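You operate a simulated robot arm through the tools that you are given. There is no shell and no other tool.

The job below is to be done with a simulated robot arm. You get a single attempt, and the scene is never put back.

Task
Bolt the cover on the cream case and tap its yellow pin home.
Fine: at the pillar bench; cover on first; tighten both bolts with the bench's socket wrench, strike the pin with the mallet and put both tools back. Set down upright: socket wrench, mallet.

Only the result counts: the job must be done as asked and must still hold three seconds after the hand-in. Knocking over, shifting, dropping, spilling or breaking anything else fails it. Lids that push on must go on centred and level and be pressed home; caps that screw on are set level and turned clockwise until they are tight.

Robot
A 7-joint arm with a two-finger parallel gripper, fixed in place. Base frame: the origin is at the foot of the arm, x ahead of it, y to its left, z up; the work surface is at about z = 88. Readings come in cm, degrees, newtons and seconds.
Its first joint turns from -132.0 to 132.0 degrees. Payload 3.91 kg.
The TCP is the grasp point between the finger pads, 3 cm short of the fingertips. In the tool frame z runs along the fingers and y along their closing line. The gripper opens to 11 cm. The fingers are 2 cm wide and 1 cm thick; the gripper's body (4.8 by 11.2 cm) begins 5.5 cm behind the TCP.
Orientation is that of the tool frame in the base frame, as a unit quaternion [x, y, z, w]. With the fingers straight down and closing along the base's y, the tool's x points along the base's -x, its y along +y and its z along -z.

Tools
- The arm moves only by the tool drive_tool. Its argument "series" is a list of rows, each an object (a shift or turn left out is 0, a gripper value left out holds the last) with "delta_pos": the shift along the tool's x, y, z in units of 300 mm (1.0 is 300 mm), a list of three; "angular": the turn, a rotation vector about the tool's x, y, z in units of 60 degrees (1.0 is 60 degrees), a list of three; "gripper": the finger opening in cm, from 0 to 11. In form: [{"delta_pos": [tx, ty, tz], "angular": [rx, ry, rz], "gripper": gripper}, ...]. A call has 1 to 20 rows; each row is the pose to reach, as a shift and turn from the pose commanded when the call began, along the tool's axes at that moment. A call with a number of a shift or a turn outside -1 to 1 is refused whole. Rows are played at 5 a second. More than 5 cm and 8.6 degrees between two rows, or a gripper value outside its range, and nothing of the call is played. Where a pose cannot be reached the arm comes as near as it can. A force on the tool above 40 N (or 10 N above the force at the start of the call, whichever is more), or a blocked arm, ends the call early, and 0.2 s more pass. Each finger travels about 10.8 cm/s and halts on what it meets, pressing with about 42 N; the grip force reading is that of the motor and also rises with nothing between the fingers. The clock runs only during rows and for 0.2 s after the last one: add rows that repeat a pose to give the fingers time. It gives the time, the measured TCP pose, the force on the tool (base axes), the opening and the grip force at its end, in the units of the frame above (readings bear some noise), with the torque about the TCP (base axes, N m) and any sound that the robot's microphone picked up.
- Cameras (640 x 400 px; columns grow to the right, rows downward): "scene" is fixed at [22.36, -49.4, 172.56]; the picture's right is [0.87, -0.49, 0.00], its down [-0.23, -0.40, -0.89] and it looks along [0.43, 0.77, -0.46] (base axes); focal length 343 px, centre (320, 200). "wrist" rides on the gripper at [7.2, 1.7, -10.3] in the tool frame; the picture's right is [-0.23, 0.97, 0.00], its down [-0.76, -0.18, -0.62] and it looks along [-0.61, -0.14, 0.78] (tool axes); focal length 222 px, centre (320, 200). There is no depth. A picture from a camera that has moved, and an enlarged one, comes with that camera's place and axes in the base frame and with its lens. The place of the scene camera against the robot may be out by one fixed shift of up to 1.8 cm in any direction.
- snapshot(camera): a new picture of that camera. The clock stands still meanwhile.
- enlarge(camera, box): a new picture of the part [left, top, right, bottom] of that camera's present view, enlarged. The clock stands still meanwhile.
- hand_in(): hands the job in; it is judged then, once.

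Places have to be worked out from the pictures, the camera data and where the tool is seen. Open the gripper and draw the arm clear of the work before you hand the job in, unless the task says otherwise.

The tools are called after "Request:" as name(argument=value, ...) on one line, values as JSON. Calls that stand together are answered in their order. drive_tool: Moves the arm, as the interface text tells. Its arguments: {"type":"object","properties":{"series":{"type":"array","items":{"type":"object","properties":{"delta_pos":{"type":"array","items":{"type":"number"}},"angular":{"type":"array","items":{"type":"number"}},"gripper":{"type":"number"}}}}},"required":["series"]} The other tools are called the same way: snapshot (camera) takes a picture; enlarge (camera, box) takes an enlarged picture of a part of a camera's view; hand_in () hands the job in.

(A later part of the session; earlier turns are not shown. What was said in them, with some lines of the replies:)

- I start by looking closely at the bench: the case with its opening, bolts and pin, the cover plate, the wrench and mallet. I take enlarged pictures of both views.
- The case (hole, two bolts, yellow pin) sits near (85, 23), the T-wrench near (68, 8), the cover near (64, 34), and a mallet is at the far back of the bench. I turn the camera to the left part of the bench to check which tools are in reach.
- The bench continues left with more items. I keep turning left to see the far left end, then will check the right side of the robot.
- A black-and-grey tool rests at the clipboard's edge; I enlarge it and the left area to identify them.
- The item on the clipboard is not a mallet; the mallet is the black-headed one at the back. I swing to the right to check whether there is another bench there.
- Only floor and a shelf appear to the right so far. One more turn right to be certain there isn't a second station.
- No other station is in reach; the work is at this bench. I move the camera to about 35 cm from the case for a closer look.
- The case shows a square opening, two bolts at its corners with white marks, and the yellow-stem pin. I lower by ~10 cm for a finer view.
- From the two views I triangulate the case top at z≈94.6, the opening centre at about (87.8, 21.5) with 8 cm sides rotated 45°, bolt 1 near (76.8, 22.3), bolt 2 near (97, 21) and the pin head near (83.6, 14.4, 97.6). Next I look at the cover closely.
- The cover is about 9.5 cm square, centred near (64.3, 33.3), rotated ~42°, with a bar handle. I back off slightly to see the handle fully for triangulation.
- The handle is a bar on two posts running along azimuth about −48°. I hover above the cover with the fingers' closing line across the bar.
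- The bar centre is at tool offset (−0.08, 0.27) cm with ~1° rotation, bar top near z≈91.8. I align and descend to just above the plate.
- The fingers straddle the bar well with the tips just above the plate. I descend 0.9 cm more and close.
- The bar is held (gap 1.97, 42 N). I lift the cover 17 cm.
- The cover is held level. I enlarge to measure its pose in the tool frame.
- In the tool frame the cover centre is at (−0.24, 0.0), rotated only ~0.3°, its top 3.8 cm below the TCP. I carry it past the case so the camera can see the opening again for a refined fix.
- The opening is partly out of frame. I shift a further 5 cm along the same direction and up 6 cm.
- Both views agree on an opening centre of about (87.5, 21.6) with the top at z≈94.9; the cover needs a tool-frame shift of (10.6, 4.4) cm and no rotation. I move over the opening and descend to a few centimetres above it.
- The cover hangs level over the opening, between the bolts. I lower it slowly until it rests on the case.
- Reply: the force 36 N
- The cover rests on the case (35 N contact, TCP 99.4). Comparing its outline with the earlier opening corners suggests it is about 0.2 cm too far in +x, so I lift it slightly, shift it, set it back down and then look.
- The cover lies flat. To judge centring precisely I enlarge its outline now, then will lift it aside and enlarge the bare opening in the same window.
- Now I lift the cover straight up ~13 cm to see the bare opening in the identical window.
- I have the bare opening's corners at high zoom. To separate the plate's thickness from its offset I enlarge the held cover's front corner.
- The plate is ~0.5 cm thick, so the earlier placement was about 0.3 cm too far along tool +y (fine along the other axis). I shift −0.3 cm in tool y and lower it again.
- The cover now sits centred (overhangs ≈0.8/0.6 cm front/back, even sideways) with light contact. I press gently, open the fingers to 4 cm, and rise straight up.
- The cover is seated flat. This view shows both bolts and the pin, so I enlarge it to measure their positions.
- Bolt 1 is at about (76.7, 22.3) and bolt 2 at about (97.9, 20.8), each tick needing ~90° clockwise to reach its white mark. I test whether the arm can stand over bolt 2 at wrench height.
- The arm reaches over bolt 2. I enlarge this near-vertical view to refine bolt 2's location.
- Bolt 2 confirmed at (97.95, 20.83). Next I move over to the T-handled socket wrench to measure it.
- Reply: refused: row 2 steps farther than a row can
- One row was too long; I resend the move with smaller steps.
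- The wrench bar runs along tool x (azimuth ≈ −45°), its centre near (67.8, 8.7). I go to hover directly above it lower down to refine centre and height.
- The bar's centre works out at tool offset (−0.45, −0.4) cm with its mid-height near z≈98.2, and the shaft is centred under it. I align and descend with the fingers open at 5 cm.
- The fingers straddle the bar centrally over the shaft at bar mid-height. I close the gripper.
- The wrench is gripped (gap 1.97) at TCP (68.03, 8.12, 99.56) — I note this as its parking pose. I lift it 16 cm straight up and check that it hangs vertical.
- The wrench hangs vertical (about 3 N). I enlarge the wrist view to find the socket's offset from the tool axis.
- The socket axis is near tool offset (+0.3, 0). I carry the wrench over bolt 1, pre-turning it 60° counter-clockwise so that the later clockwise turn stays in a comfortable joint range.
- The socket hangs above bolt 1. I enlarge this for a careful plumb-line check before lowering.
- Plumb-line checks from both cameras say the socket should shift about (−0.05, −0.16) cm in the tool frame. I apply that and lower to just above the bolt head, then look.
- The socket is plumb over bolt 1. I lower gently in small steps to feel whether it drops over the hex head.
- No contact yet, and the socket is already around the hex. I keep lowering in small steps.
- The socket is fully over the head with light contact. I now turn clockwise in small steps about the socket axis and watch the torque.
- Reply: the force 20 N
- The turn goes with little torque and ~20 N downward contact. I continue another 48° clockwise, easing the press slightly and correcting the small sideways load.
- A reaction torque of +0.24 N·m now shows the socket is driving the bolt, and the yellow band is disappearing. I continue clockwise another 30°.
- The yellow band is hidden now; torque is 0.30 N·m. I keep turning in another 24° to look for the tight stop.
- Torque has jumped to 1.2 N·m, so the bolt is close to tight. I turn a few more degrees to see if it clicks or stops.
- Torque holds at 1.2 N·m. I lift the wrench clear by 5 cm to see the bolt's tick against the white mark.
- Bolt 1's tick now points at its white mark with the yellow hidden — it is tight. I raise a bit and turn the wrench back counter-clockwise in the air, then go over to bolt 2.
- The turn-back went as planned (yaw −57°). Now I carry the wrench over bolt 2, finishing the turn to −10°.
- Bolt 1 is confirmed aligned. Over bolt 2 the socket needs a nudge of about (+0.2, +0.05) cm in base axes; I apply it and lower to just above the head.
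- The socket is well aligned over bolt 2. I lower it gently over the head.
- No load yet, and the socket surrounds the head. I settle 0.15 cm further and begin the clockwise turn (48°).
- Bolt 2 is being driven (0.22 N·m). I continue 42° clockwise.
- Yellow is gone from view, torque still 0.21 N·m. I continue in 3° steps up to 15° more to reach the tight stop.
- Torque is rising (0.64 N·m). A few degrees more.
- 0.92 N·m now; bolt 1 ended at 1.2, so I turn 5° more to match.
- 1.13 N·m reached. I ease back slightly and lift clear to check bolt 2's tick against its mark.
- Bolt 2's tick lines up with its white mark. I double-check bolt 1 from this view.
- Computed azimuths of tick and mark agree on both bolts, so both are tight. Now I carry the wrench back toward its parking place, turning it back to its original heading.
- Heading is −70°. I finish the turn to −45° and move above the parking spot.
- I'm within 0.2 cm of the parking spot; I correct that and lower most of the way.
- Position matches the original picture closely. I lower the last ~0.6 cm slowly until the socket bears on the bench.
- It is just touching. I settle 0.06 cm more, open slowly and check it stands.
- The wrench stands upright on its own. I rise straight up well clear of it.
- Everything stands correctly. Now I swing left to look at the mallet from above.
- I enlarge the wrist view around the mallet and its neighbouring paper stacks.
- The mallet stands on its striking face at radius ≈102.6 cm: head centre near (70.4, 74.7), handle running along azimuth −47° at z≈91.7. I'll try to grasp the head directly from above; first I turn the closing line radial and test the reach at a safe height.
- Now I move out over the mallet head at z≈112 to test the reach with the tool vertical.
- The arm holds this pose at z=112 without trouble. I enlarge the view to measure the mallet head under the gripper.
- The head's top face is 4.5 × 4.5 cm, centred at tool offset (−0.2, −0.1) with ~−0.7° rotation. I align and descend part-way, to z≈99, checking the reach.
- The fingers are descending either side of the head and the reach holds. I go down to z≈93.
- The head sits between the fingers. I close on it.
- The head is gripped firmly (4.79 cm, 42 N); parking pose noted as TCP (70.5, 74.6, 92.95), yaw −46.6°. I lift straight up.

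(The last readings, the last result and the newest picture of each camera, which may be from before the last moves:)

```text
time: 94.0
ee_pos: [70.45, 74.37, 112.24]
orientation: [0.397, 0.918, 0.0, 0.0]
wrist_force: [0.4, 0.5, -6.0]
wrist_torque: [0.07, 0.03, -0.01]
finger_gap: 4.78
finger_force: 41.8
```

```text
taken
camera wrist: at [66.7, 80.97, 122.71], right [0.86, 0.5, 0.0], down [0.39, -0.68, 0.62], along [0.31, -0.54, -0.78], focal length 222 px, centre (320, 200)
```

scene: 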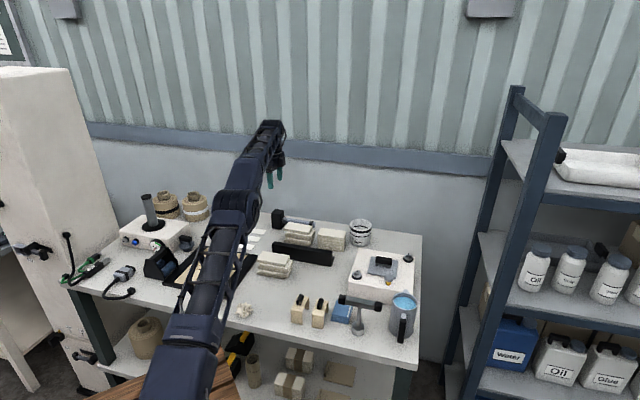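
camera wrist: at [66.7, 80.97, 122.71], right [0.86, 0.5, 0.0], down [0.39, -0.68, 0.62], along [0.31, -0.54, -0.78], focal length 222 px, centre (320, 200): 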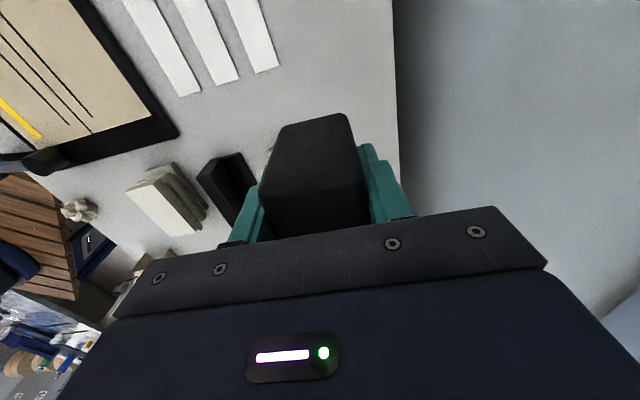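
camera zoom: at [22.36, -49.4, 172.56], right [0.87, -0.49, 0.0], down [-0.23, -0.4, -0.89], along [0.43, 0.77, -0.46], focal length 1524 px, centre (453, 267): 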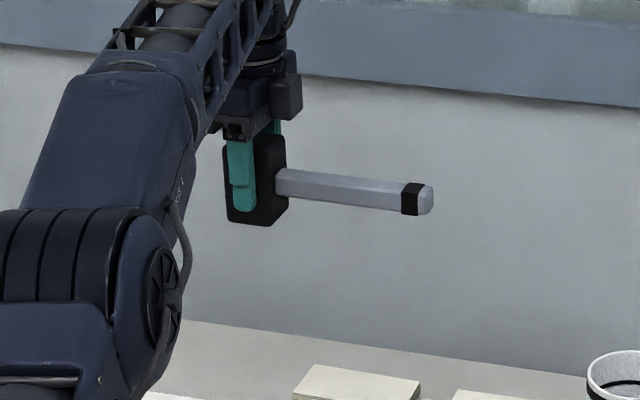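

The mallet is held level (≈6 N). I carry it across at this height toward the pin in two legs.

Request:
drive_tool(series=[{"delta_pos": [-0.1, -0.06, 0]}, {"delta_pos": [-0.23, -0.139, 0]}, {"delta_pos": [-0.36, -0.217, 0]}, {"delta_pos": [-0.49, -0.296, 0]}, {"delta_pos": [-0.62, -0.374, 0]}, {"delta_pos": [-0.75, -0.453, 0]}, {"delta_pos": [-0.84, -0.507, 0]}, {"delta_pos": [-0.9, -0.543, 0]}, {"delta_pos": [-0.9, -0.543, 0]}])

Request:
drive_tool(series=[{"delta_pos": [-0.1, -0.06, 0]}, {"delta_pos": [-0.22, -0.132, 0]}, {"delta_pos": [-0.34, -0.204, 0]}, {"delta_pos": [-0.46, -0.276, 0]}, {"delta_pos": [-0.58, -0.348, 0]}, {"delta_pos": [-0.7, -0.42, 0]}, {"delta_pos": [-0.79, -0.474, 0]}, {"delta_pos": [-0.85, -0.51, 0]}, {"delta_pos": [-0.85, -0.51, 0]}])

Request:
snapshot(camera="wrist")

Request:
enlarge(camera="scene", box=[340, 200, 440, 290])

```text
time: 96.0
ee_pos: [77.1, 43.55, 112.22]
orientation: [0.396, 0.918, 0.0, 0.0]
wrist_force: [-0.8, -0.1, -5.2]
wrist_torque: [0.03, 0.01, -0.01]
finger_gap: 4.79
finger_force: 42.0
```

```text
time: 98.0
ee_pos: [83.53, 14.65, 112.06]
orientation: [0.396, 0.918, 0.0, 0.0]
wrist_force: [0.1, -0.7, -5.7]
wrist_torque: [0.02, 0.03, 0.01]
finger_gap: 4.78
finger_force: 42.1
```

```text
taken
camera wrist: at [79.76, 21.25, 122.48], right [0.86, 0.5, 0.0], down [0.39, -0.68, 0.62], along [0.31, -0.54, -0.78], focal length 222 px, centre (320, 200)
```

wrist: 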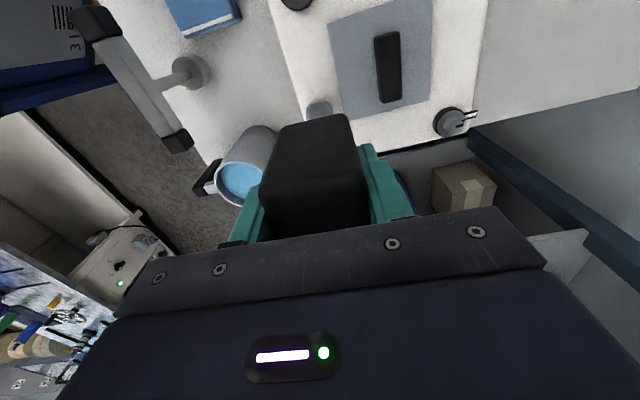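

```text
4.44 times, centred on (390, 245) of scene
camera zoom: at [22.36, -49.4, 172.56], right [0.87, -0.49, 0.0], down [-0.23, -0.4, -0.89], along [0.43, 0.77, -0.46], focal length 1524 px, centre (9, 0)
```

zoom: 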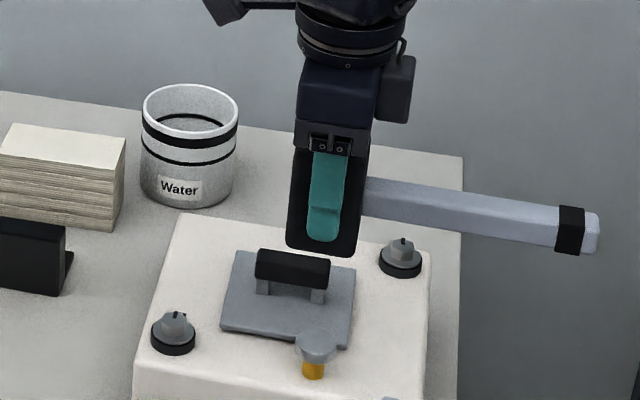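

The mallet hovers near the pin, whose head peeks out just beside the mallet head in the wrist view. I enlarge both views to line it up.

Request:
enlarge(camera="wrist", box=[280, 80, 360, 130])

Request:
enlarge(camera="scene", box=[380, 235, 430, 290])

```text
8.00 times, centred on (320, 105) of wrist
camera zoom: at [79.76, 21.25, 122.48], right [0.86, 0.5, 0.0], down [0.39, -0.68, 0.62], along [0.31, -0.54, -0.78], focal length 1777 px, centre (320, 960)
```

zoom: 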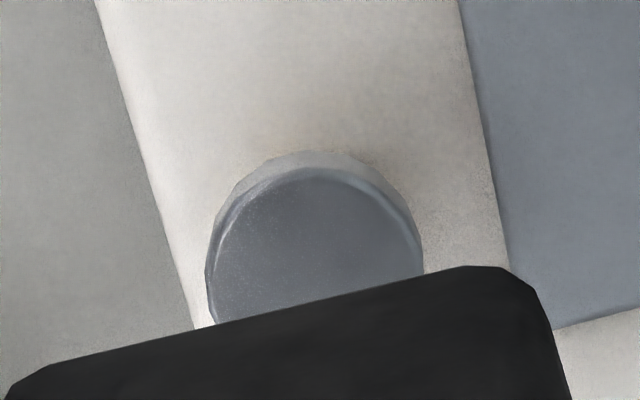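

```text
7.27 times, centred on (405, 262) of scene
camera zoom: at [22.36, -49.4, 172.56], right [0.87, -0.49, 0.0], down [-0.23, -0.4, -0.89], along [0.43, 0.77, -0.46], focal length 2494 px, centre (-298, -254)
```

zoom: 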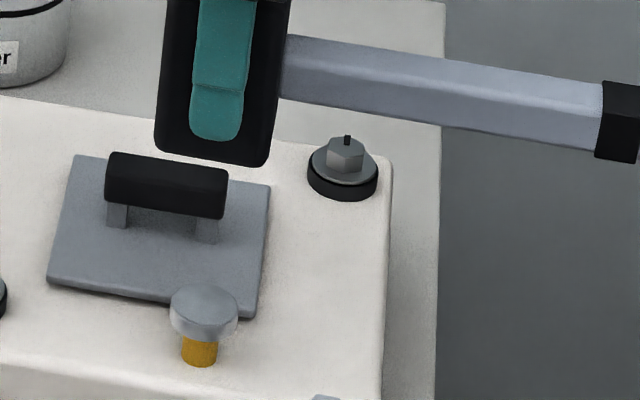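

The pin head (≈2.8 cm wide, top ≈ z 98.2) is centred under the mallet within ~2 mm. I swing down briskly for a first strike.

Request:
drive_tool(series=[{"delta_pos": [-0.004, -0.001, 0.0]}, {"delta_pos": [-0.004, -0.001, 0.1]}, {"delta_pos": [-0.004, -0.001, 0.25]}, {"delta_pos": [-0.004, -0.001, 0.36]}, {"delta_pos": [-0.004, -0.001, 0.25]}, {"delta_pos": [-0.004, -0.001, 0.15]}])

Request:
enlarge(camera="scene", box=[370, 225, 430, 290])

```text
time: 99.4
ee_pos: [83.57, 14.72, 107.88]
orientation: [0.397, 0.918, -0.001, 0.0]
wrist_force: [0.4, -0.6, -6.6]
wrist_torque: [0.05, 0.06, 0.0]
finger_gap: 4.78
finger_force: 42.1
```

```text
6.15 times, centred on (400, 258) of scene
camera zoom: at [22.36, -49.4, 172.56], right [0.87, -0.49, 0.0], down [-0.23, -0.4, -0.89], along [0.43, 0.77, -0.46], focal length 2111 px, centre (-172, -154)
```

zoom: 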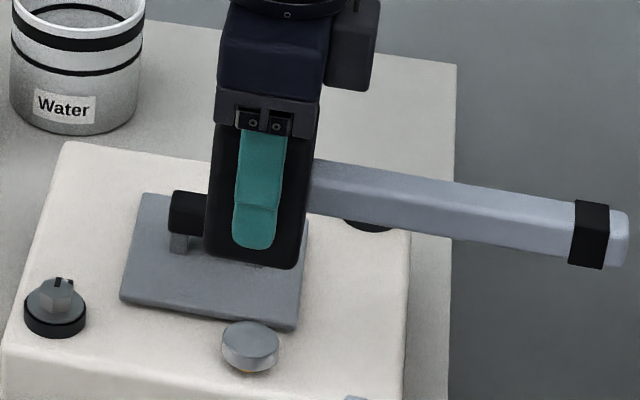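

The strike drove the pin most of the way; only a sliver of yellow remains. I zoom in to judge it.

Request:
enlarge(camera="scene", box=[385, 268, 415, 290])

Request:
enlarge(camera="scene", box=[380, 235, 430, 290])

```text
16.00 times, centred on (400, 279) of scene
camera zoom: at [22.36, -49.4, 172.56], right [0.87, -0.49, 0.0], down [-0.23, -0.4, -0.89], along [0.43, 0.77, -0.46], focal length 5488 px, centre (-960, -1064)
```

zoom: 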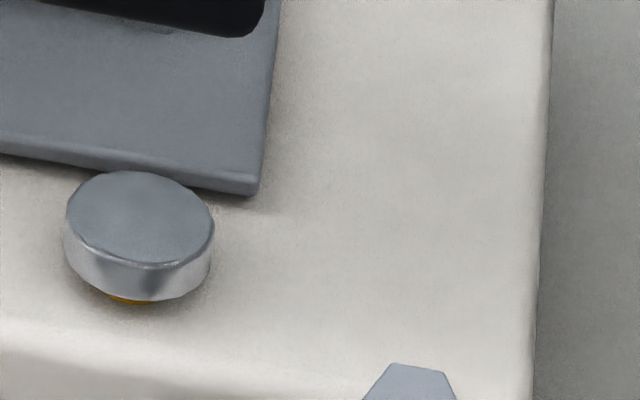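

```text
7.27 times, centred on (405, 262) of scene
camera zoom: at [22.36, -49.4, 172.56], right [0.87, -0.49, 0.0], down [-0.23, -0.4, -0.89], along [0.43, 0.77, -0.46], focal length 2494 px, centre (-298, -254)
```

zoom: 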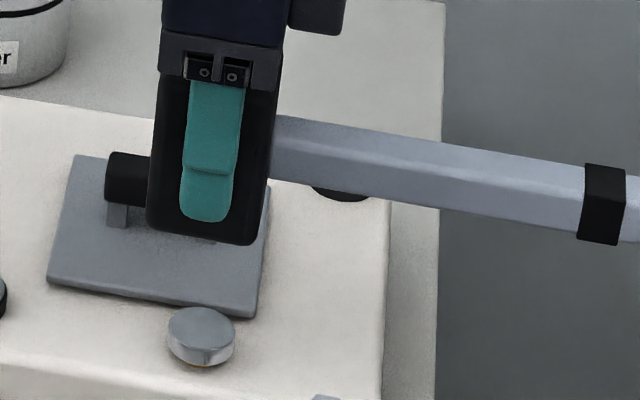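

Roughly half a centimetre remains. I strike again a little deeper, with a brief follow-through, then rise.

Request:
drive_tool(series=[{"delta_pos": [0, 0, 0.0]}, {"delta_pos": [0, 0, 0.1]}, {"delta_pos": [0, 0, 0.232]}, {"delta_pos": [0, 0, 0.232]}, {"delta_pos": [0, 0, 0.12]}, {"delta_pos": [0, 0, 0.0]}])

Request:
enlarge(camera="scene", box=[385, 268, 415, 290])

Request:
enlarge(camera="scene", box=[370, 225, 430, 290])

```text
time: 100.8
ee_pos: [83.49, 14.55, 107.65]
orientation: [0.397, 0.918, -0.001, -0.001]
wrist_force: [0.3, 0.9, -5.8]
wrist_torque: [0.02, 0.05, 0.0]
finger_gap: 4.76
finger_force: 42.0
```

```text
16.00 times, centred on (400, 279) of scene
camera zoom: at [22.36, -49.4, 172.56], right [0.87, -0.49, 0.0], down [-0.23, -0.4, -0.89], along [0.43, 0.77, -0.46], focal length 5488 px, centre (-960, -1064)
```

zoom: 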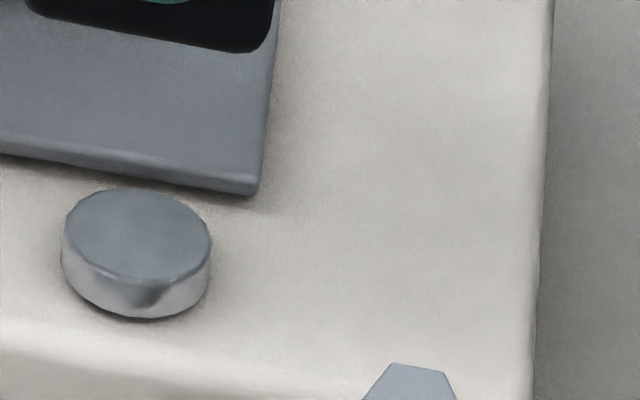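

```text
6.15 times, centred on (400, 258) of scene
camera zoom: at [22.36, -49.4, 172.56], right [0.87, -0.49, 0.0], down [-0.23, -0.4, -0.89], along [0.43, 0.77, -0.46], focal length 2111 px, centre (-172, -154)
```

zoom: 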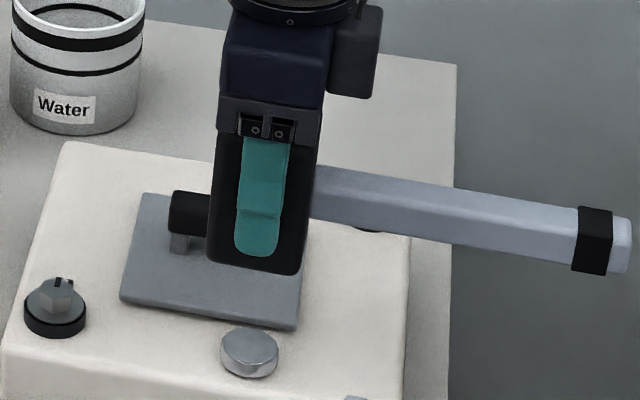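

No yellow is visible any more. One more strike slightly deeper to make sure it is fully home.

Request:
drive_tool(series=[{"delta_pos": [0, 0, 0.0]}, {"delta_pos": [0, 0, 0.1]}, {"delta_pos": [0, 0, 0.243]}, {"delta_pos": [0, 0, 0.243]}, {"delta_pos": [0, 0, 0.12]}, {"delta_pos": [0, 0, 0.0]}])

Request:
enlarge(camera="scene", box=[385, 268, 415, 290])

```text
time: 101.8
ee_pos: [83.35, 14.5, 100.91]
orientation: [0.395, 0.919, 0.001, 0.001]
wrist_force: [-12.7, -4.3, 16.0]
wrist_torque: [-0.32, 0.82, -0.08]
finger_gap: 4.76
finger_force: 41.8
stopped in row 4: the force on the tool passed its limit at 46 N (the readings are from after the stop); the commanded pose is now the measured one
```

```text
16.00 times, centred on (400, 279) of scene
camera zoom: at [22.36, -49.4, 172.56], right [0.87, -0.49, 0.0], down [-0.23, -0.4, -0.89], along [0.43, 0.77, -0.46], focal length 5488 px, centre (-960, -1064)
```

zoom: 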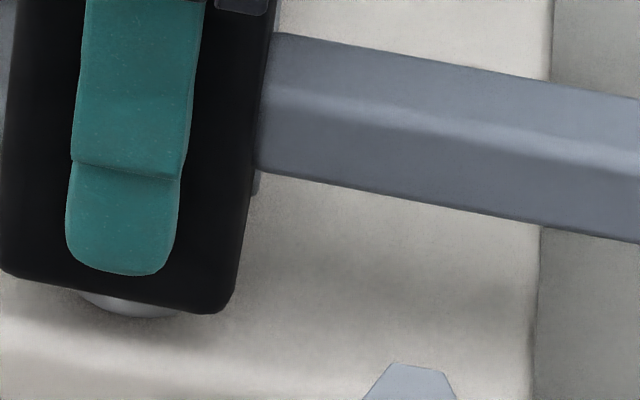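

The last blow met a solid stop (46 N at TCP 100.9): the pin is home. I lift the mallet clear and check the pin.

Request:
drive_tool(series=[{"delta_pos": [0, 0, -0.02]}, {"delta_pos": [0, 0, -0.1]}, {"delta_pos": [0, 0, -0.24]}, {"delta_pos": [0, 0, -0.38]}, {"delta_pos": [0, 0, -0.38]}])

Request:
enlarge(camera="scene", box=[385, 268, 415, 290])

Request:
enlarge(camera="scene", box=[340, 200, 440, 290])

Request:
snapshot(camera="wrist")

```text
time: 103.0
ee_pos: [83.31, 14.62, 112.23]
orientation: [0.397, 0.918, 0.002, 0.002]
wrist_force: [0.3, 0.3, -5.4]
wrist_torque: [0.04, -0.02, 0.0]
finger_gap: 4.81
finger_force: 42.2
```

```text
16.00 times, centred on (400, 279) of scene
camera zoom: at [22.36, -49.4, 172.56], right [0.87, -0.49, 0.0], down [-0.23, -0.4, -0.89], along [0.43, 0.77, -0.46], focal length 5488 px, centre (-960, -1064)
```

zoom: 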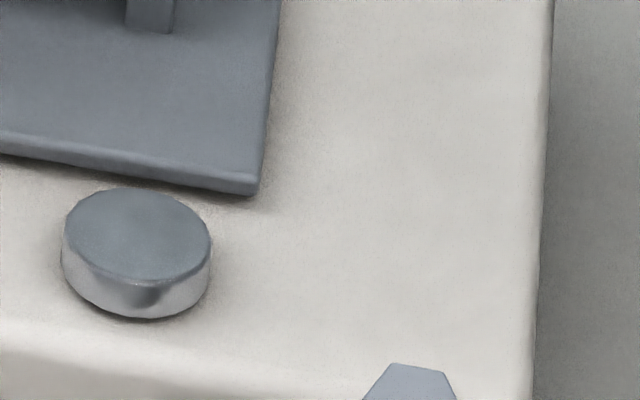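

```text
4.44 times, centred on (390, 245) of scene
camera zoom: at [22.36, -49.4, 172.56], right [0.87, -0.49, 0.0], down [-0.23, -0.4, -0.89], along [0.43, 0.77, -0.46], focal length 1524 px, centre (9, 0)
```

zoom: 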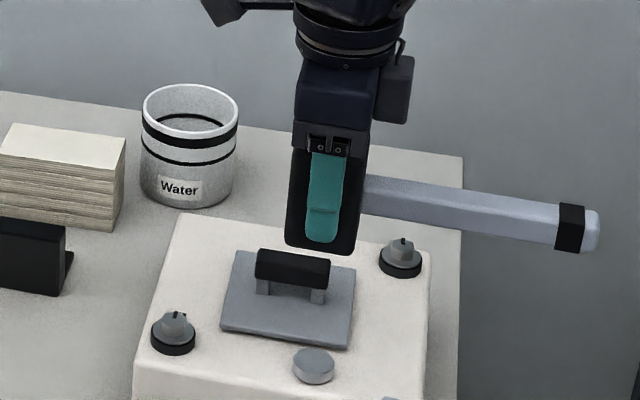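

```text
taken
camera wrist: at [79.45, 21.08, 122.62], right [0.86, 0.5, 0.0], down [0.39, -0.68, 0.62], along [0.32, -0.54, -0.78], focal length 222 px, centre (320, 200)
```

wrist: 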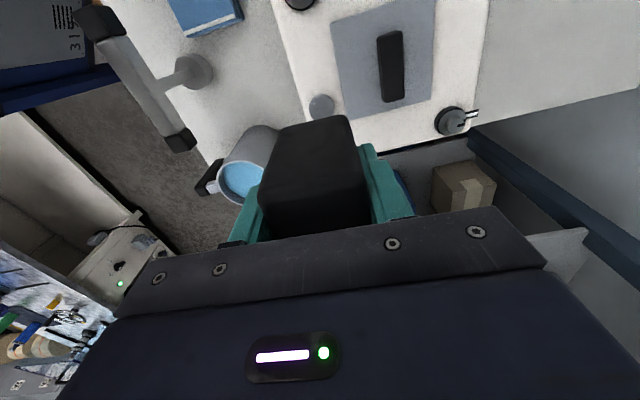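

The pin head sits flush on the case with no yellow showing, and the mallet is unchanged in the grip. I carry the mallet back over its parking place in two legs.

Request:
drive_tool(series=[{"delta_pos": [0.08, 0.048, 0]}, {"delta_pos": [0.2, 0.121, 0]}, {"delta_pos": [0.33, 0.2, 0]}, {"delta_pos": [0.46, 0.279, 0]}, {"delta_pos": [0.59, 0.358, 0]}, {"delta_pos": [0.72, 0.437, 0]}, {"delta_pos": [0.81, 0.491, 0]}, {"delta_pos": [0.875, 0.53, 0]}, {"delta_pos": [0.875, 0.53, 0]}])

Request:
drive_tool(series=[{"delta_pos": [0.08, 0.048, 0]}, {"delta_pos": [0.2, 0.121, 0]}, {"delta_pos": [0.33, 0.2, 0]}, {"delta_pos": [0.46, 0.279, 0]}, {"delta_pos": [0.59, 0.358, 0]}, {"delta_pos": [0.72, 0.437, 0]}, {"delta_pos": [0.81, 0.491, 0]}, {"delta_pos": [0.868, 0.53, 0]}, {"delta_pos": [0.868, 0.53, 0]}])

Request:
snapshot(camera="wrist")

Request:
enlarge(camera="scene", box=[230, 140, 350, 230])

```text
time: 105.0
ee_pos: [77.16, 44.7, 112.13]
orientation: [0.396, 0.918, 0.001, 0.002]
wrist_force: [0.5, 1.0, -5.4]
wrist_torque: [0.06, 0.03, -0.01]
finger_gap: 4.81
finger_force: 42.4
```

```text
time: 107.0
ee_pos: [70.61, 74.37, 112.2]
orientation: [0.396, 0.918, 0.001, 0.001]
wrist_force: [0.1, 0.1, -5.3]
wrist_torque: [0.04, 0.04, 0.0]
finger_gap: 4.79
finger_force: 42.0
```

```text
taken
camera wrist: at [66.79, 80.87, 122.64], right [0.86, 0.5, 0.0], down [0.39, -0.68, 0.62], along [0.32, -0.54, -0.78], focal length 222 px, centre (320, 200)
```

wrist: 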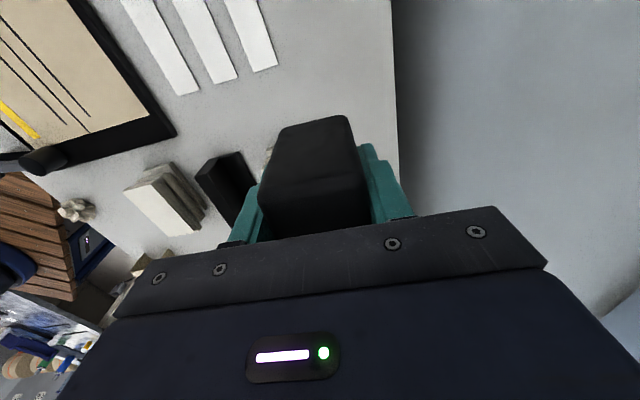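

```text
4.44 times, centred on (290, 185) of scene
camera zoom: at [22.36, -49.4, 172.56], right [0.87, -0.49, 0.0], down [-0.23, -0.4, -0.89], along [0.43, 0.77, -0.46], focal length 1524 px, centre (453, 267)
```

zoom: 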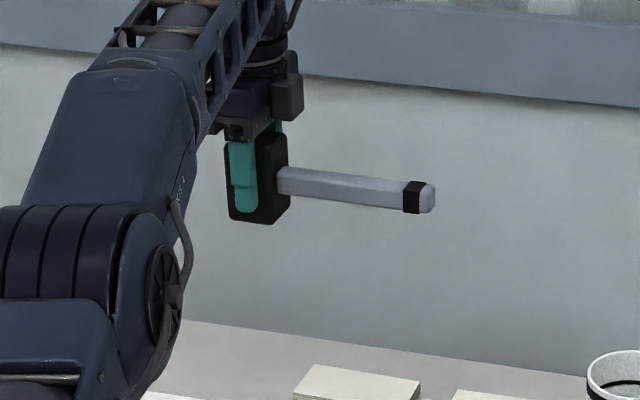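

I'm within ~0.15 cm of the parking spot. I correct that and lower most of the way.

Request:
drive_tool(series=[{"delta_pos": [0.0057, 0.0013, 0.05]}, {"delta_pos": [0.0057, 0.0013, 0.19]}, {"delta_pos": [0.0057, 0.0013, 0.33]}, {"delta_pos": [0.0057, 0.0013, 0.46]}, {"delta_pos": [0.0057, 0.0013, 0.56]}, {"delta_pos": [0.0057, 0.0013, 0.605]}, {"delta_pos": [0.0057, 0.0013, 0.605]}])

Request:
enlarge(camera="scene", box=[240, 170, 340, 245])

Request:
snapshot(camera="wrist")

```text
time: 108.5
ee_pos: [70.72, 74.58, 94.11]
orientation: [0.396, 0.918, 0.002, 0.001]
wrist_force: [-0.7, 0.4, -4.8]
wrist_torque: [0.03, 0.03, 0.01]
finger_gap: 4.79
finger_force: 42.7
```

```text
5.33 times, centred on (290, 208) of scene
camera zoom: at [22.36, -49.4, 172.56], right [0.87, -0.49, 0.0], down [-0.23, -0.4, -0.89], along [0.43, 0.77, -0.46], focal length 1829 px, centre (480, 160)
```

zoom: 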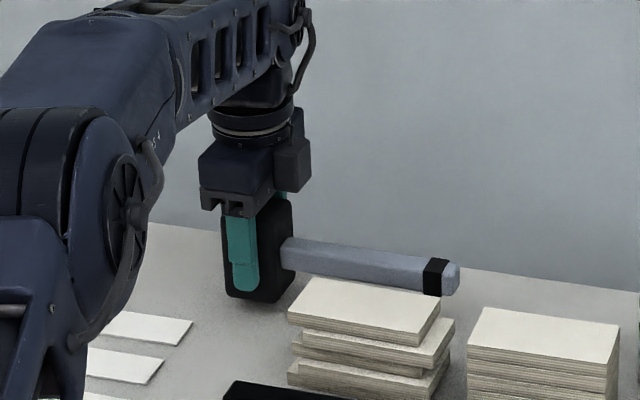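

```text
taken
camera wrist: at [66.93, 81.13, 104.48], right [0.86, 0.5, 0.0], down [0.39, -0.68, 0.62], along [0.32, -0.54, -0.78], focal length 222 px, centre (320, 200)
```

wrist: 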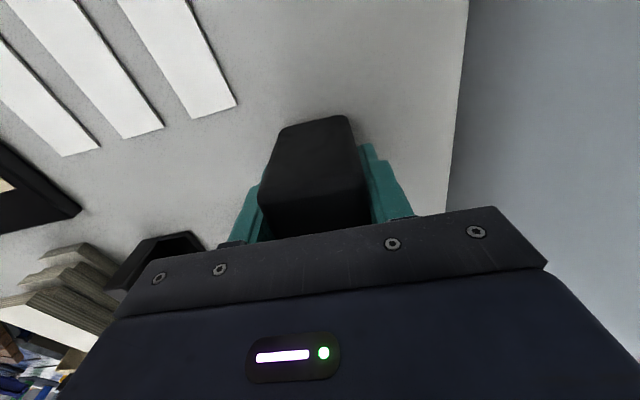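

I trim a 0.2 cm offset and a 0.2° tilt, then lower slowly onto the bench.

Request:
drive_tool(series=[{"delta_pos": [0.0046, -0.0048, 0.0], "angular": [0.0037, 0.0015, 0]}, {"delta_pos": [0.0046, -0.0048, 0.012], "angular": [0.0037, 0.0015, 0]}, {"delta_pos": [0.0046, -0.0048, 0.024], "angular": [0.0037, 0.0015, 0]}, {"delta_pos": [0.0046, -0.0048, 0.031], "angular": [0.0037, 0.0015, 0]}, {"delta_pos": [0.0046, -0.0048, 0.036], "angular": [0.0037, 0.0015, 0]}, {"delta_pos": [0.0046, -0.0048, 0.036], "angular": [0.0037, 0.0015, 0]}])

Request:
enlarge(camera="scene", box=[265, 200, 325, 245])

```text
time: 110.0
ee_pos: [70.58, 74.56, 93.1]
orientation: [0.396, 0.918, 0.0, 0.0]
wrist_force: [-0.6, -0.2, -5.0]
wrist_torque: [0.02, 0.05, 0.01]
finger_gap: 4.8
finger_force: 41.7
```

```text
8.89 times, centred on (295, 222) of scene
camera zoom: at [22.36, -49.4, 172.56], right [0.87, -0.49, 0.0], down [-0.23, -0.4, -0.89], along [0.43, 0.77, -0.46], focal length 3049 px, centre (542, 0)
```

zoom: 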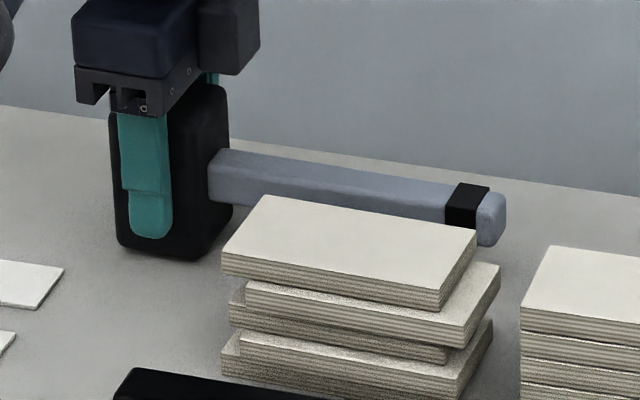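

It is a couple of millimetres above the bench, in its original place. I lower in tiny steps to contact.

Request:
drive_tool(series=[{"delta_pos": [0, 0, 0.003]}, {"delta_pos": [0, 0, 0.006]}, {"delta_pos": [0, 0, 0.008]}, {"delta_pos": [0, 0, 0.008]}])

```text
time: 111.0
ee_pos: [70.59, 74.52, 92.85]
orientation: [0.396, 0.918, 0.0, 0.0]
wrist_force: [-0.3, 0.1, -6.4]
wrist_torque: [0.06, 0.07, -0.02]
finger_gap: 4.78
finger_force: 42.3
```

Still carrying the weight (−6 N), so I continue a little lower.

Request:
drive_tool(series=[{"delta_pos": [0, 0, 0.003]}, {"delta_pos": [0, 0, 0.006]}, {"delta_pos": [0, 0, 0.009]}, {"delta_pos": [0, 0, 0.009]}])

Request:
enlarge(camera="scene", box=[265, 200, 325, 245])

```text
time: 112.0
ee_pos: [70.54, 74.53, 92.8]
orientation: [0.397, 0.918, 0.001, 0.001]
wrist_force: [1.9, -0.9, 19.2]
wrist_torque: [-0.77, -0.03, 0.09]
finger_gap: 4.8
finger_force: 41.8
```

```text
8.89 times, centred on (295, 222) of scene
camera zoom: at [22.36, -49.4, 172.56], right [0.87, -0.49, 0.0], down [-0.23, -0.4, -0.89], along [0.43, 0.77, -0.46], focal length 3049 px, centre (542, 0)
```

zoom: 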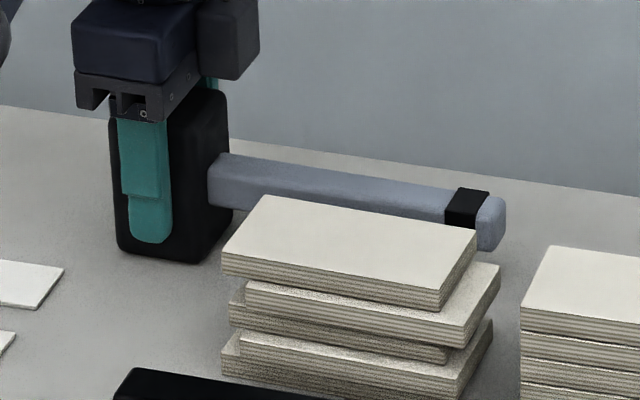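

It bears on the bench (≈25 N). I relax the press slightly, then open the fingers slowly and symmetrically.

Request:
drive_tool(series=[{"delta_pos": [0, 0, -0.003]}, {"delta_pos": [0, 0, -0.005]}, {"delta_pos": [0, 0, -0.005], "gripper": 5.0}, {"delta_pos": [0, 0, -0.005], "gripper": 5.4}, {"delta_pos": [0, 0, -0.005], "gripper": 6}, {"delta_pos": [0, 0, -0.005], "gripper": 7}, {"delta_pos": [0, 0, -0.005], "gripper": 7.5}, {"delta_pos": [0, 0, -0.005], "gripper": 7.5}])

Request:
enlarge(camera="scene", box=[265, 200, 325, 245])

Request:
snapshot(camera="wrist")

```text
time: 113.8
ee_pos: [70.61, 74.44, 92.72]
orientation: [0.396, 0.918, 0.0, 0.0]
wrist_force: [0.4, -0.8, 0.0]
wrist_torque: [0.05, -0.03, 0.0]
finger_gap: 7.47
finger_force: 0.1
```

```text
8.89 times, centred on (295, 222) of scene
camera zoom: at [22.36, -49.4, 172.56], right [0.87, -0.49, 0.0], down [-0.23, -0.4, -0.89], along [0.43, 0.77, -0.46], focal length 3049 px, centre (542, 0)
```

zoom: 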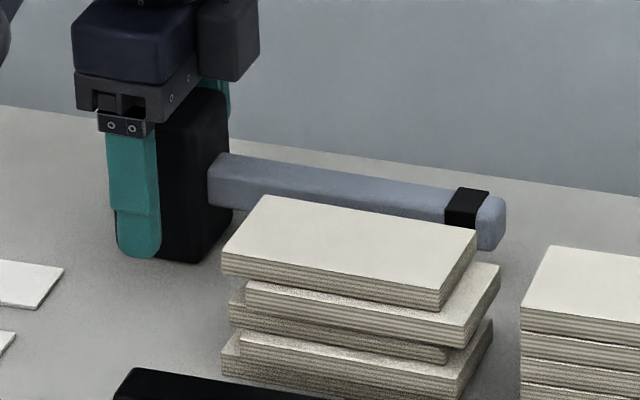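

```text
taken
camera wrist: at [66.75, 81.02, 103.1], right [0.86, 0.5, 0.0], down [0.39, -0.68, 0.62], along [0.31, -0.54, -0.78], focal length 222 px, centre (320, 200)
```

wrist: 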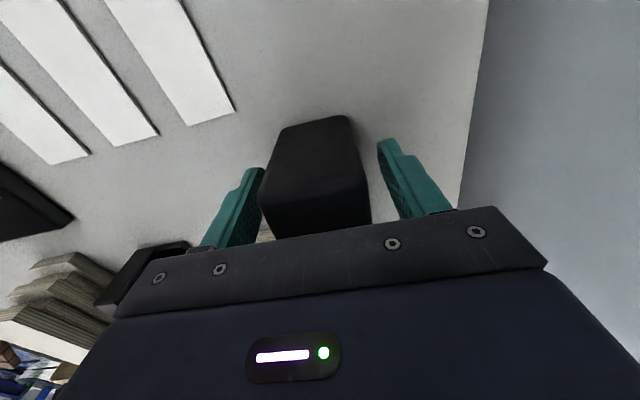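

The mallet stands upright where it was and the fingers are clear. I rise straight up.

Request:
drive_tool(series=[{"delta_pos": [0, 0, -0.03]}, {"delta_pos": [0, 0, -0.08]}, {"delta_pos": [0, 0, -0.16]}, {"delta_pos": [0, 0, -0.3]}, {"delta_pos": [0, 0, -0.45]}, {"delta_pos": [0, 0, -0.6]}, {"delta_pos": [0, 0, -0.75]}, {"delta_pos": [0, 0, -0.9]}, {"delta_pos": [0, 0, -0.9]}])

Request:
enlarge(camera="scene", box=[265, 200, 325, 245])

Request:
snapshot(camera="wrist")

```text
time: 115.8
ee_pos: [69.55, 73.37, 119.02]
orientation: [0.396, 0.918, 0.001, 0.001]
wrist_force: [0.5, -0.6, -0.1]
wrist_torque: [-0.02, -0.02, -0.02]
finger_gap: 7.49
finger_force: 0.1
out of reach, approached as far as the arm can: row 8, 9
```

```text
8.89 times, centred on (295, 222) of scene
camera zoom: at [22.36, -49.4, 172.56], right [0.87, -0.49, 0.0], down [-0.23, -0.4, -0.89], along [0.43, 0.77, -0.46], focal length 3049 px, centre (542, 0)
```

zoom: 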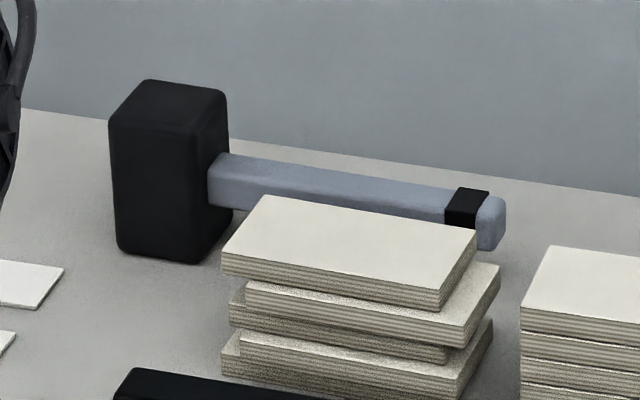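

```text
taken
camera wrist: at [65.71, 79.91, 129.48], right [0.86, 0.5, 0.0], down [0.39, -0.68, 0.62], along [0.31, -0.54, -0.78], focal length 222 px, centre (320, 200)
```

wrist: 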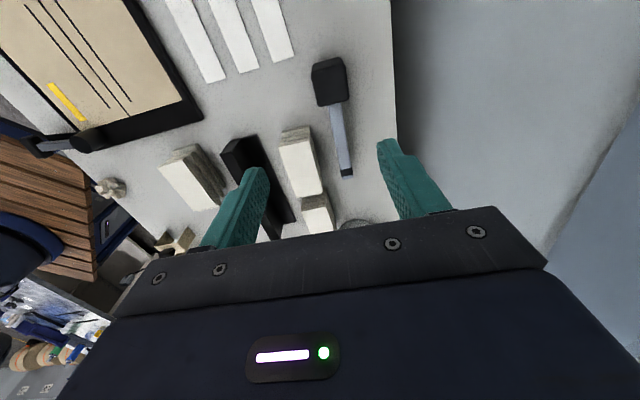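

The mallet is back precisely as it was. I pull the arm inward and then go to inspect the case one last time from above.

Request:
drive_tool(series=[{"delta_pos": [0, -0.12, 0]}, {"delta_pos": [0, -0.25, 0]}, {"delta_pos": [-0.1, -0.35, 0]}, {"delta_pos": [-0.23, -0.43, 0]}, {"delta_pos": [-0.36, -0.5, 0]}, {"delta_pos": [-0.5, -0.56, 0]}, {"delta_pos": [-0.64, -0.6, 0]}, {"delta_pos": [-0.78, -0.64, 0]}, {"delta_pos": [-0.92, -0.68, 0]}, {"delta_pos": [-0.92, -0.68, 0]}])

Request:
snapshot(camera="wrist")

```text
time: 118.0
ee_pos: [73.69, 39.35, 119.4]
orientation: [0.396, 0.918, 0.001, 0.0]
wrist_force: [-0.3, -0.9, 0.0]
wrist_torque: [-0.03, -0.04, 0.0]
finger_gap: 7.52
finger_force: 0.0
```

```text
taken
camera wrist: at [69.93, 45.89, 129.75], right [0.86, 0.5, 0.0], down [0.39, -0.68, 0.62], along [0.31, -0.54, -0.78], focal length 222 px, centre (320, 200)
```

wrist: 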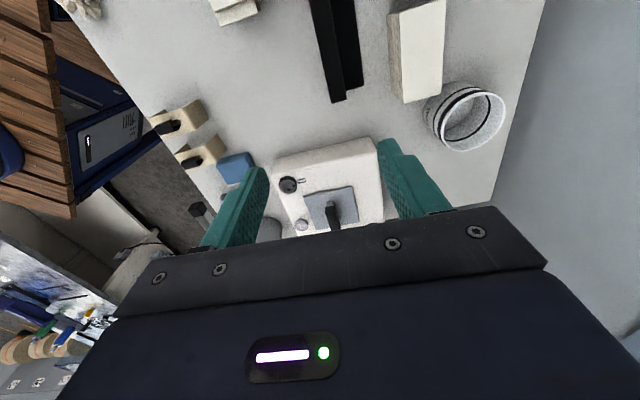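

I move on above the case for the final inspection.

Request:
drive_tool(series=[{"delta_pos": [-0.14, -0.016, 0]}, {"delta_pos": [-0.28, -0.032, 0]}, {"delta_pos": [-0.42, -0.048, 0]}, {"delta_pos": [-0.56, -0.064, 0]}, {"delta_pos": [-0.68, -0.077, 0]}, {"delta_pos": [-0.735, -0.083, 0]}, {"delta_pos": [-0.735, -0.083, 0]}])

Request:
enlarge(camera="wrist", box=[210, 0, 430, 160])

Request:
snapshot(camera="wrist")

```text
time: 119.5
ee_pos: [86.98, 21.75, 119.11]
orientation: [0.396, 0.918, 0.001, 0.0]
wrist_force: [0.4, 0.2, 0.4]
wrist_torque: [0.0, 0.02, -0.03]
finger_gap: 7.5
finger_force: 0.1
```

```text
2.50 times, centred on (320, 80) of wrist
camera zoom: at [83.26, 28.25, 129.59], right [0.86, 0.5, 0.0], down [0.39, -0.68, 0.62], along [0.31, -0.54, -0.78], focal length 555 px, centre (320, 500)
```

zoom: 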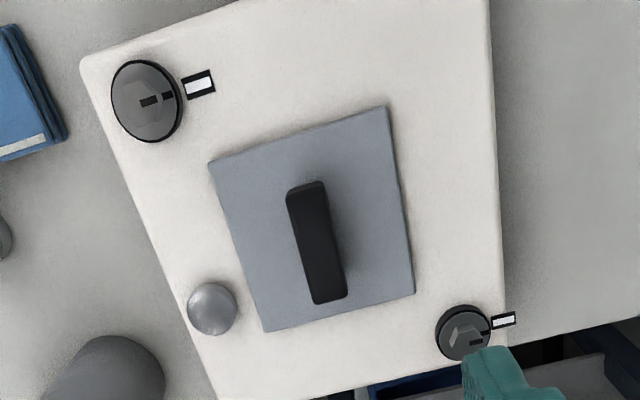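

```text
taken
camera wrist: at [83.26, 28.25, 129.59], right [0.86, 0.5, 0.0], down [0.39, -0.68, 0.62], along [0.31, -0.54, -0.78], focal length 222 px, centre (320, 200)
```

wrist: 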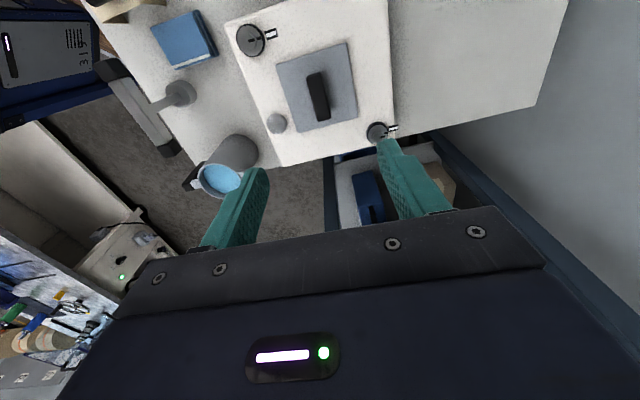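

Everything looks in order; I enlarge both bolts for a last angle check.

Request:
enlarge(camera="wrist", box=[228, 15, 288, 60])

Request:
enlarge(camera="wrist", box=[355, 110, 415, 155])

```text
8.89 times, centred on (258, 38) of wrist
camera zoom: at [83.26, 28.25, 129.59], right [0.86, 0.5, 0.0], down [0.39, -0.68, 0.62], along [0.31, -0.54, -0.78], focal length 1974 px, centre (871, 1644)
```

zoom: 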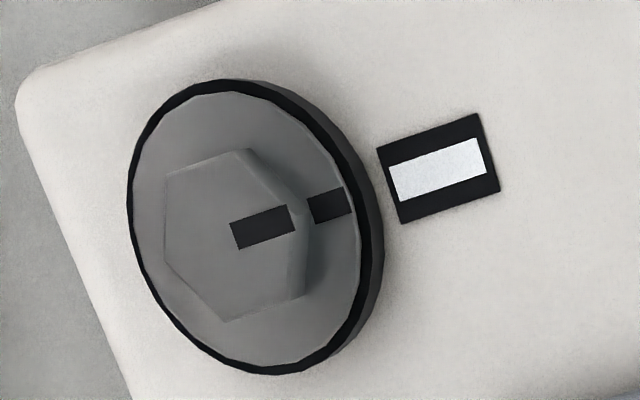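

```text
8.89 times, centred on (385, 132) of wrist
camera zoom: at [83.26, 28.25, 129.59], right [0.86, 0.5, 0.0], down [0.39, -0.68, 0.62], along [0.31, -0.54, -0.78], focal length 1974 px, centre (-258, 800)
```

zoom: 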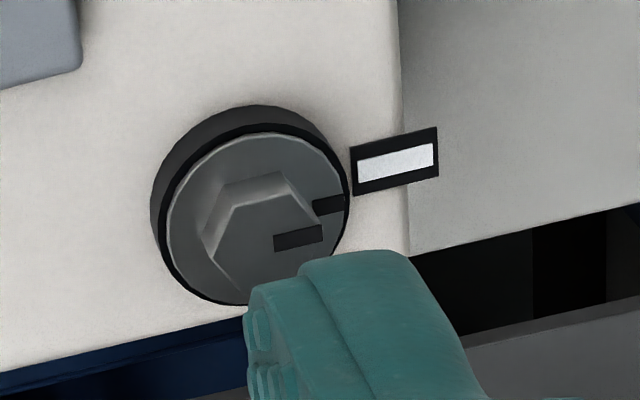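

Both ticks agree with their marks within about 2°, the pin is flush, and both tools stand in place. I draw the arm up and back, clear of the work, with the gripper open.

Request:
drive_tool(series=[{"delta_pos": [0.0, 0.0, -0.1]}, {"delta_pos": [0.1, -0.037, -0.19]}, {"delta_pos": [0.2, -0.073, -0.28]}, {"delta_pos": [0.3, -0.11, -0.37]}, {"delta_pos": [0.4, -0.146, -0.45]}, {"delta_pos": [0.5, -0.183, -0.53]}, {"delta_pos": [0.6, -0.22, -0.6]}, {"delta_pos": [0.7, -0.256, -0.65], "gripper": 10}, {"delta_pos": [0.7, -0.256, -0.65], "gripper": 10}, {"delta_pos": [0.7, -0.256, -0.65], "gripper": 10}])

Request:
snapshot(camera="scene")

Request:
enlarge(camera="scene", box=[240, 200, 440, 350])

```text
time: 121.8
ee_pos: [66.99, 31.57, 138.49]
orientation: [0.397, 0.918, 0.0, 0.0]
wrist_force: [0.2, 0.1, 0.9]
wrist_torque: [0.0, -0.01, -0.01]
finger_gap: 10.01
finger_force: 0.2
```

```text
taken
```

scene: 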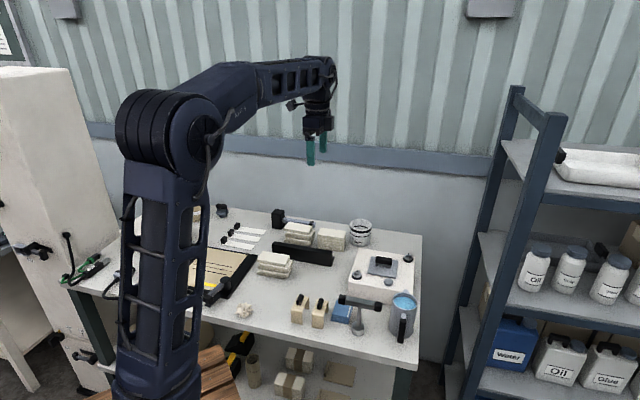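

```text
2.67 times, centred on (340, 275) of scene
camera zoom: at [22.36, -49.4, 172.56], right [0.87, -0.49, 0.0], down [-0.23, -0.4, -0.89], along [0.43, 0.77, -0.46], focal length 915 px, centre (267, 0)
```

zoom: 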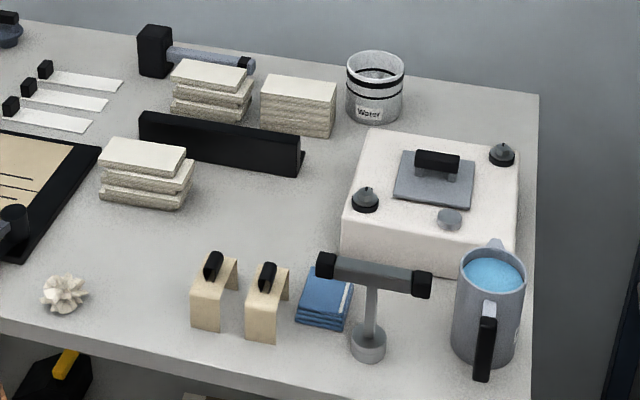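

The cover is on and bolted, the pin is home, and the wrench and mallet stand upright in their original places. Nothing else has moved and the arm is clear with an open gripper, so I hand in.

Request:
hand_in()

```text
The job is handed in.
```

The cover is bolted on the cream case and the yellow pin is tapped home. I handed the job in but have not seen how it was judged.

- **Cover:** it went on first and lies flat over the opening. By my measurements from the pictures it is centred to about 0.1 cm.
- **Bolts:** I turned both clockwise with the socket wrench, to about 1.1–1.2 N·m. Each tick lines up with its white mark within about 2°, and no yellow shows.
- **Pin:** three strikes with the mallet. The last met a solid stop at 46 N, and the pin head sits on the case with no yellow showing.
- **Tools:** the wrench and mallet stand upright where they were picked up.

In the final pictures nothing else on the bench has moved. The arm is drawn up and clear of the work with the gripper open.
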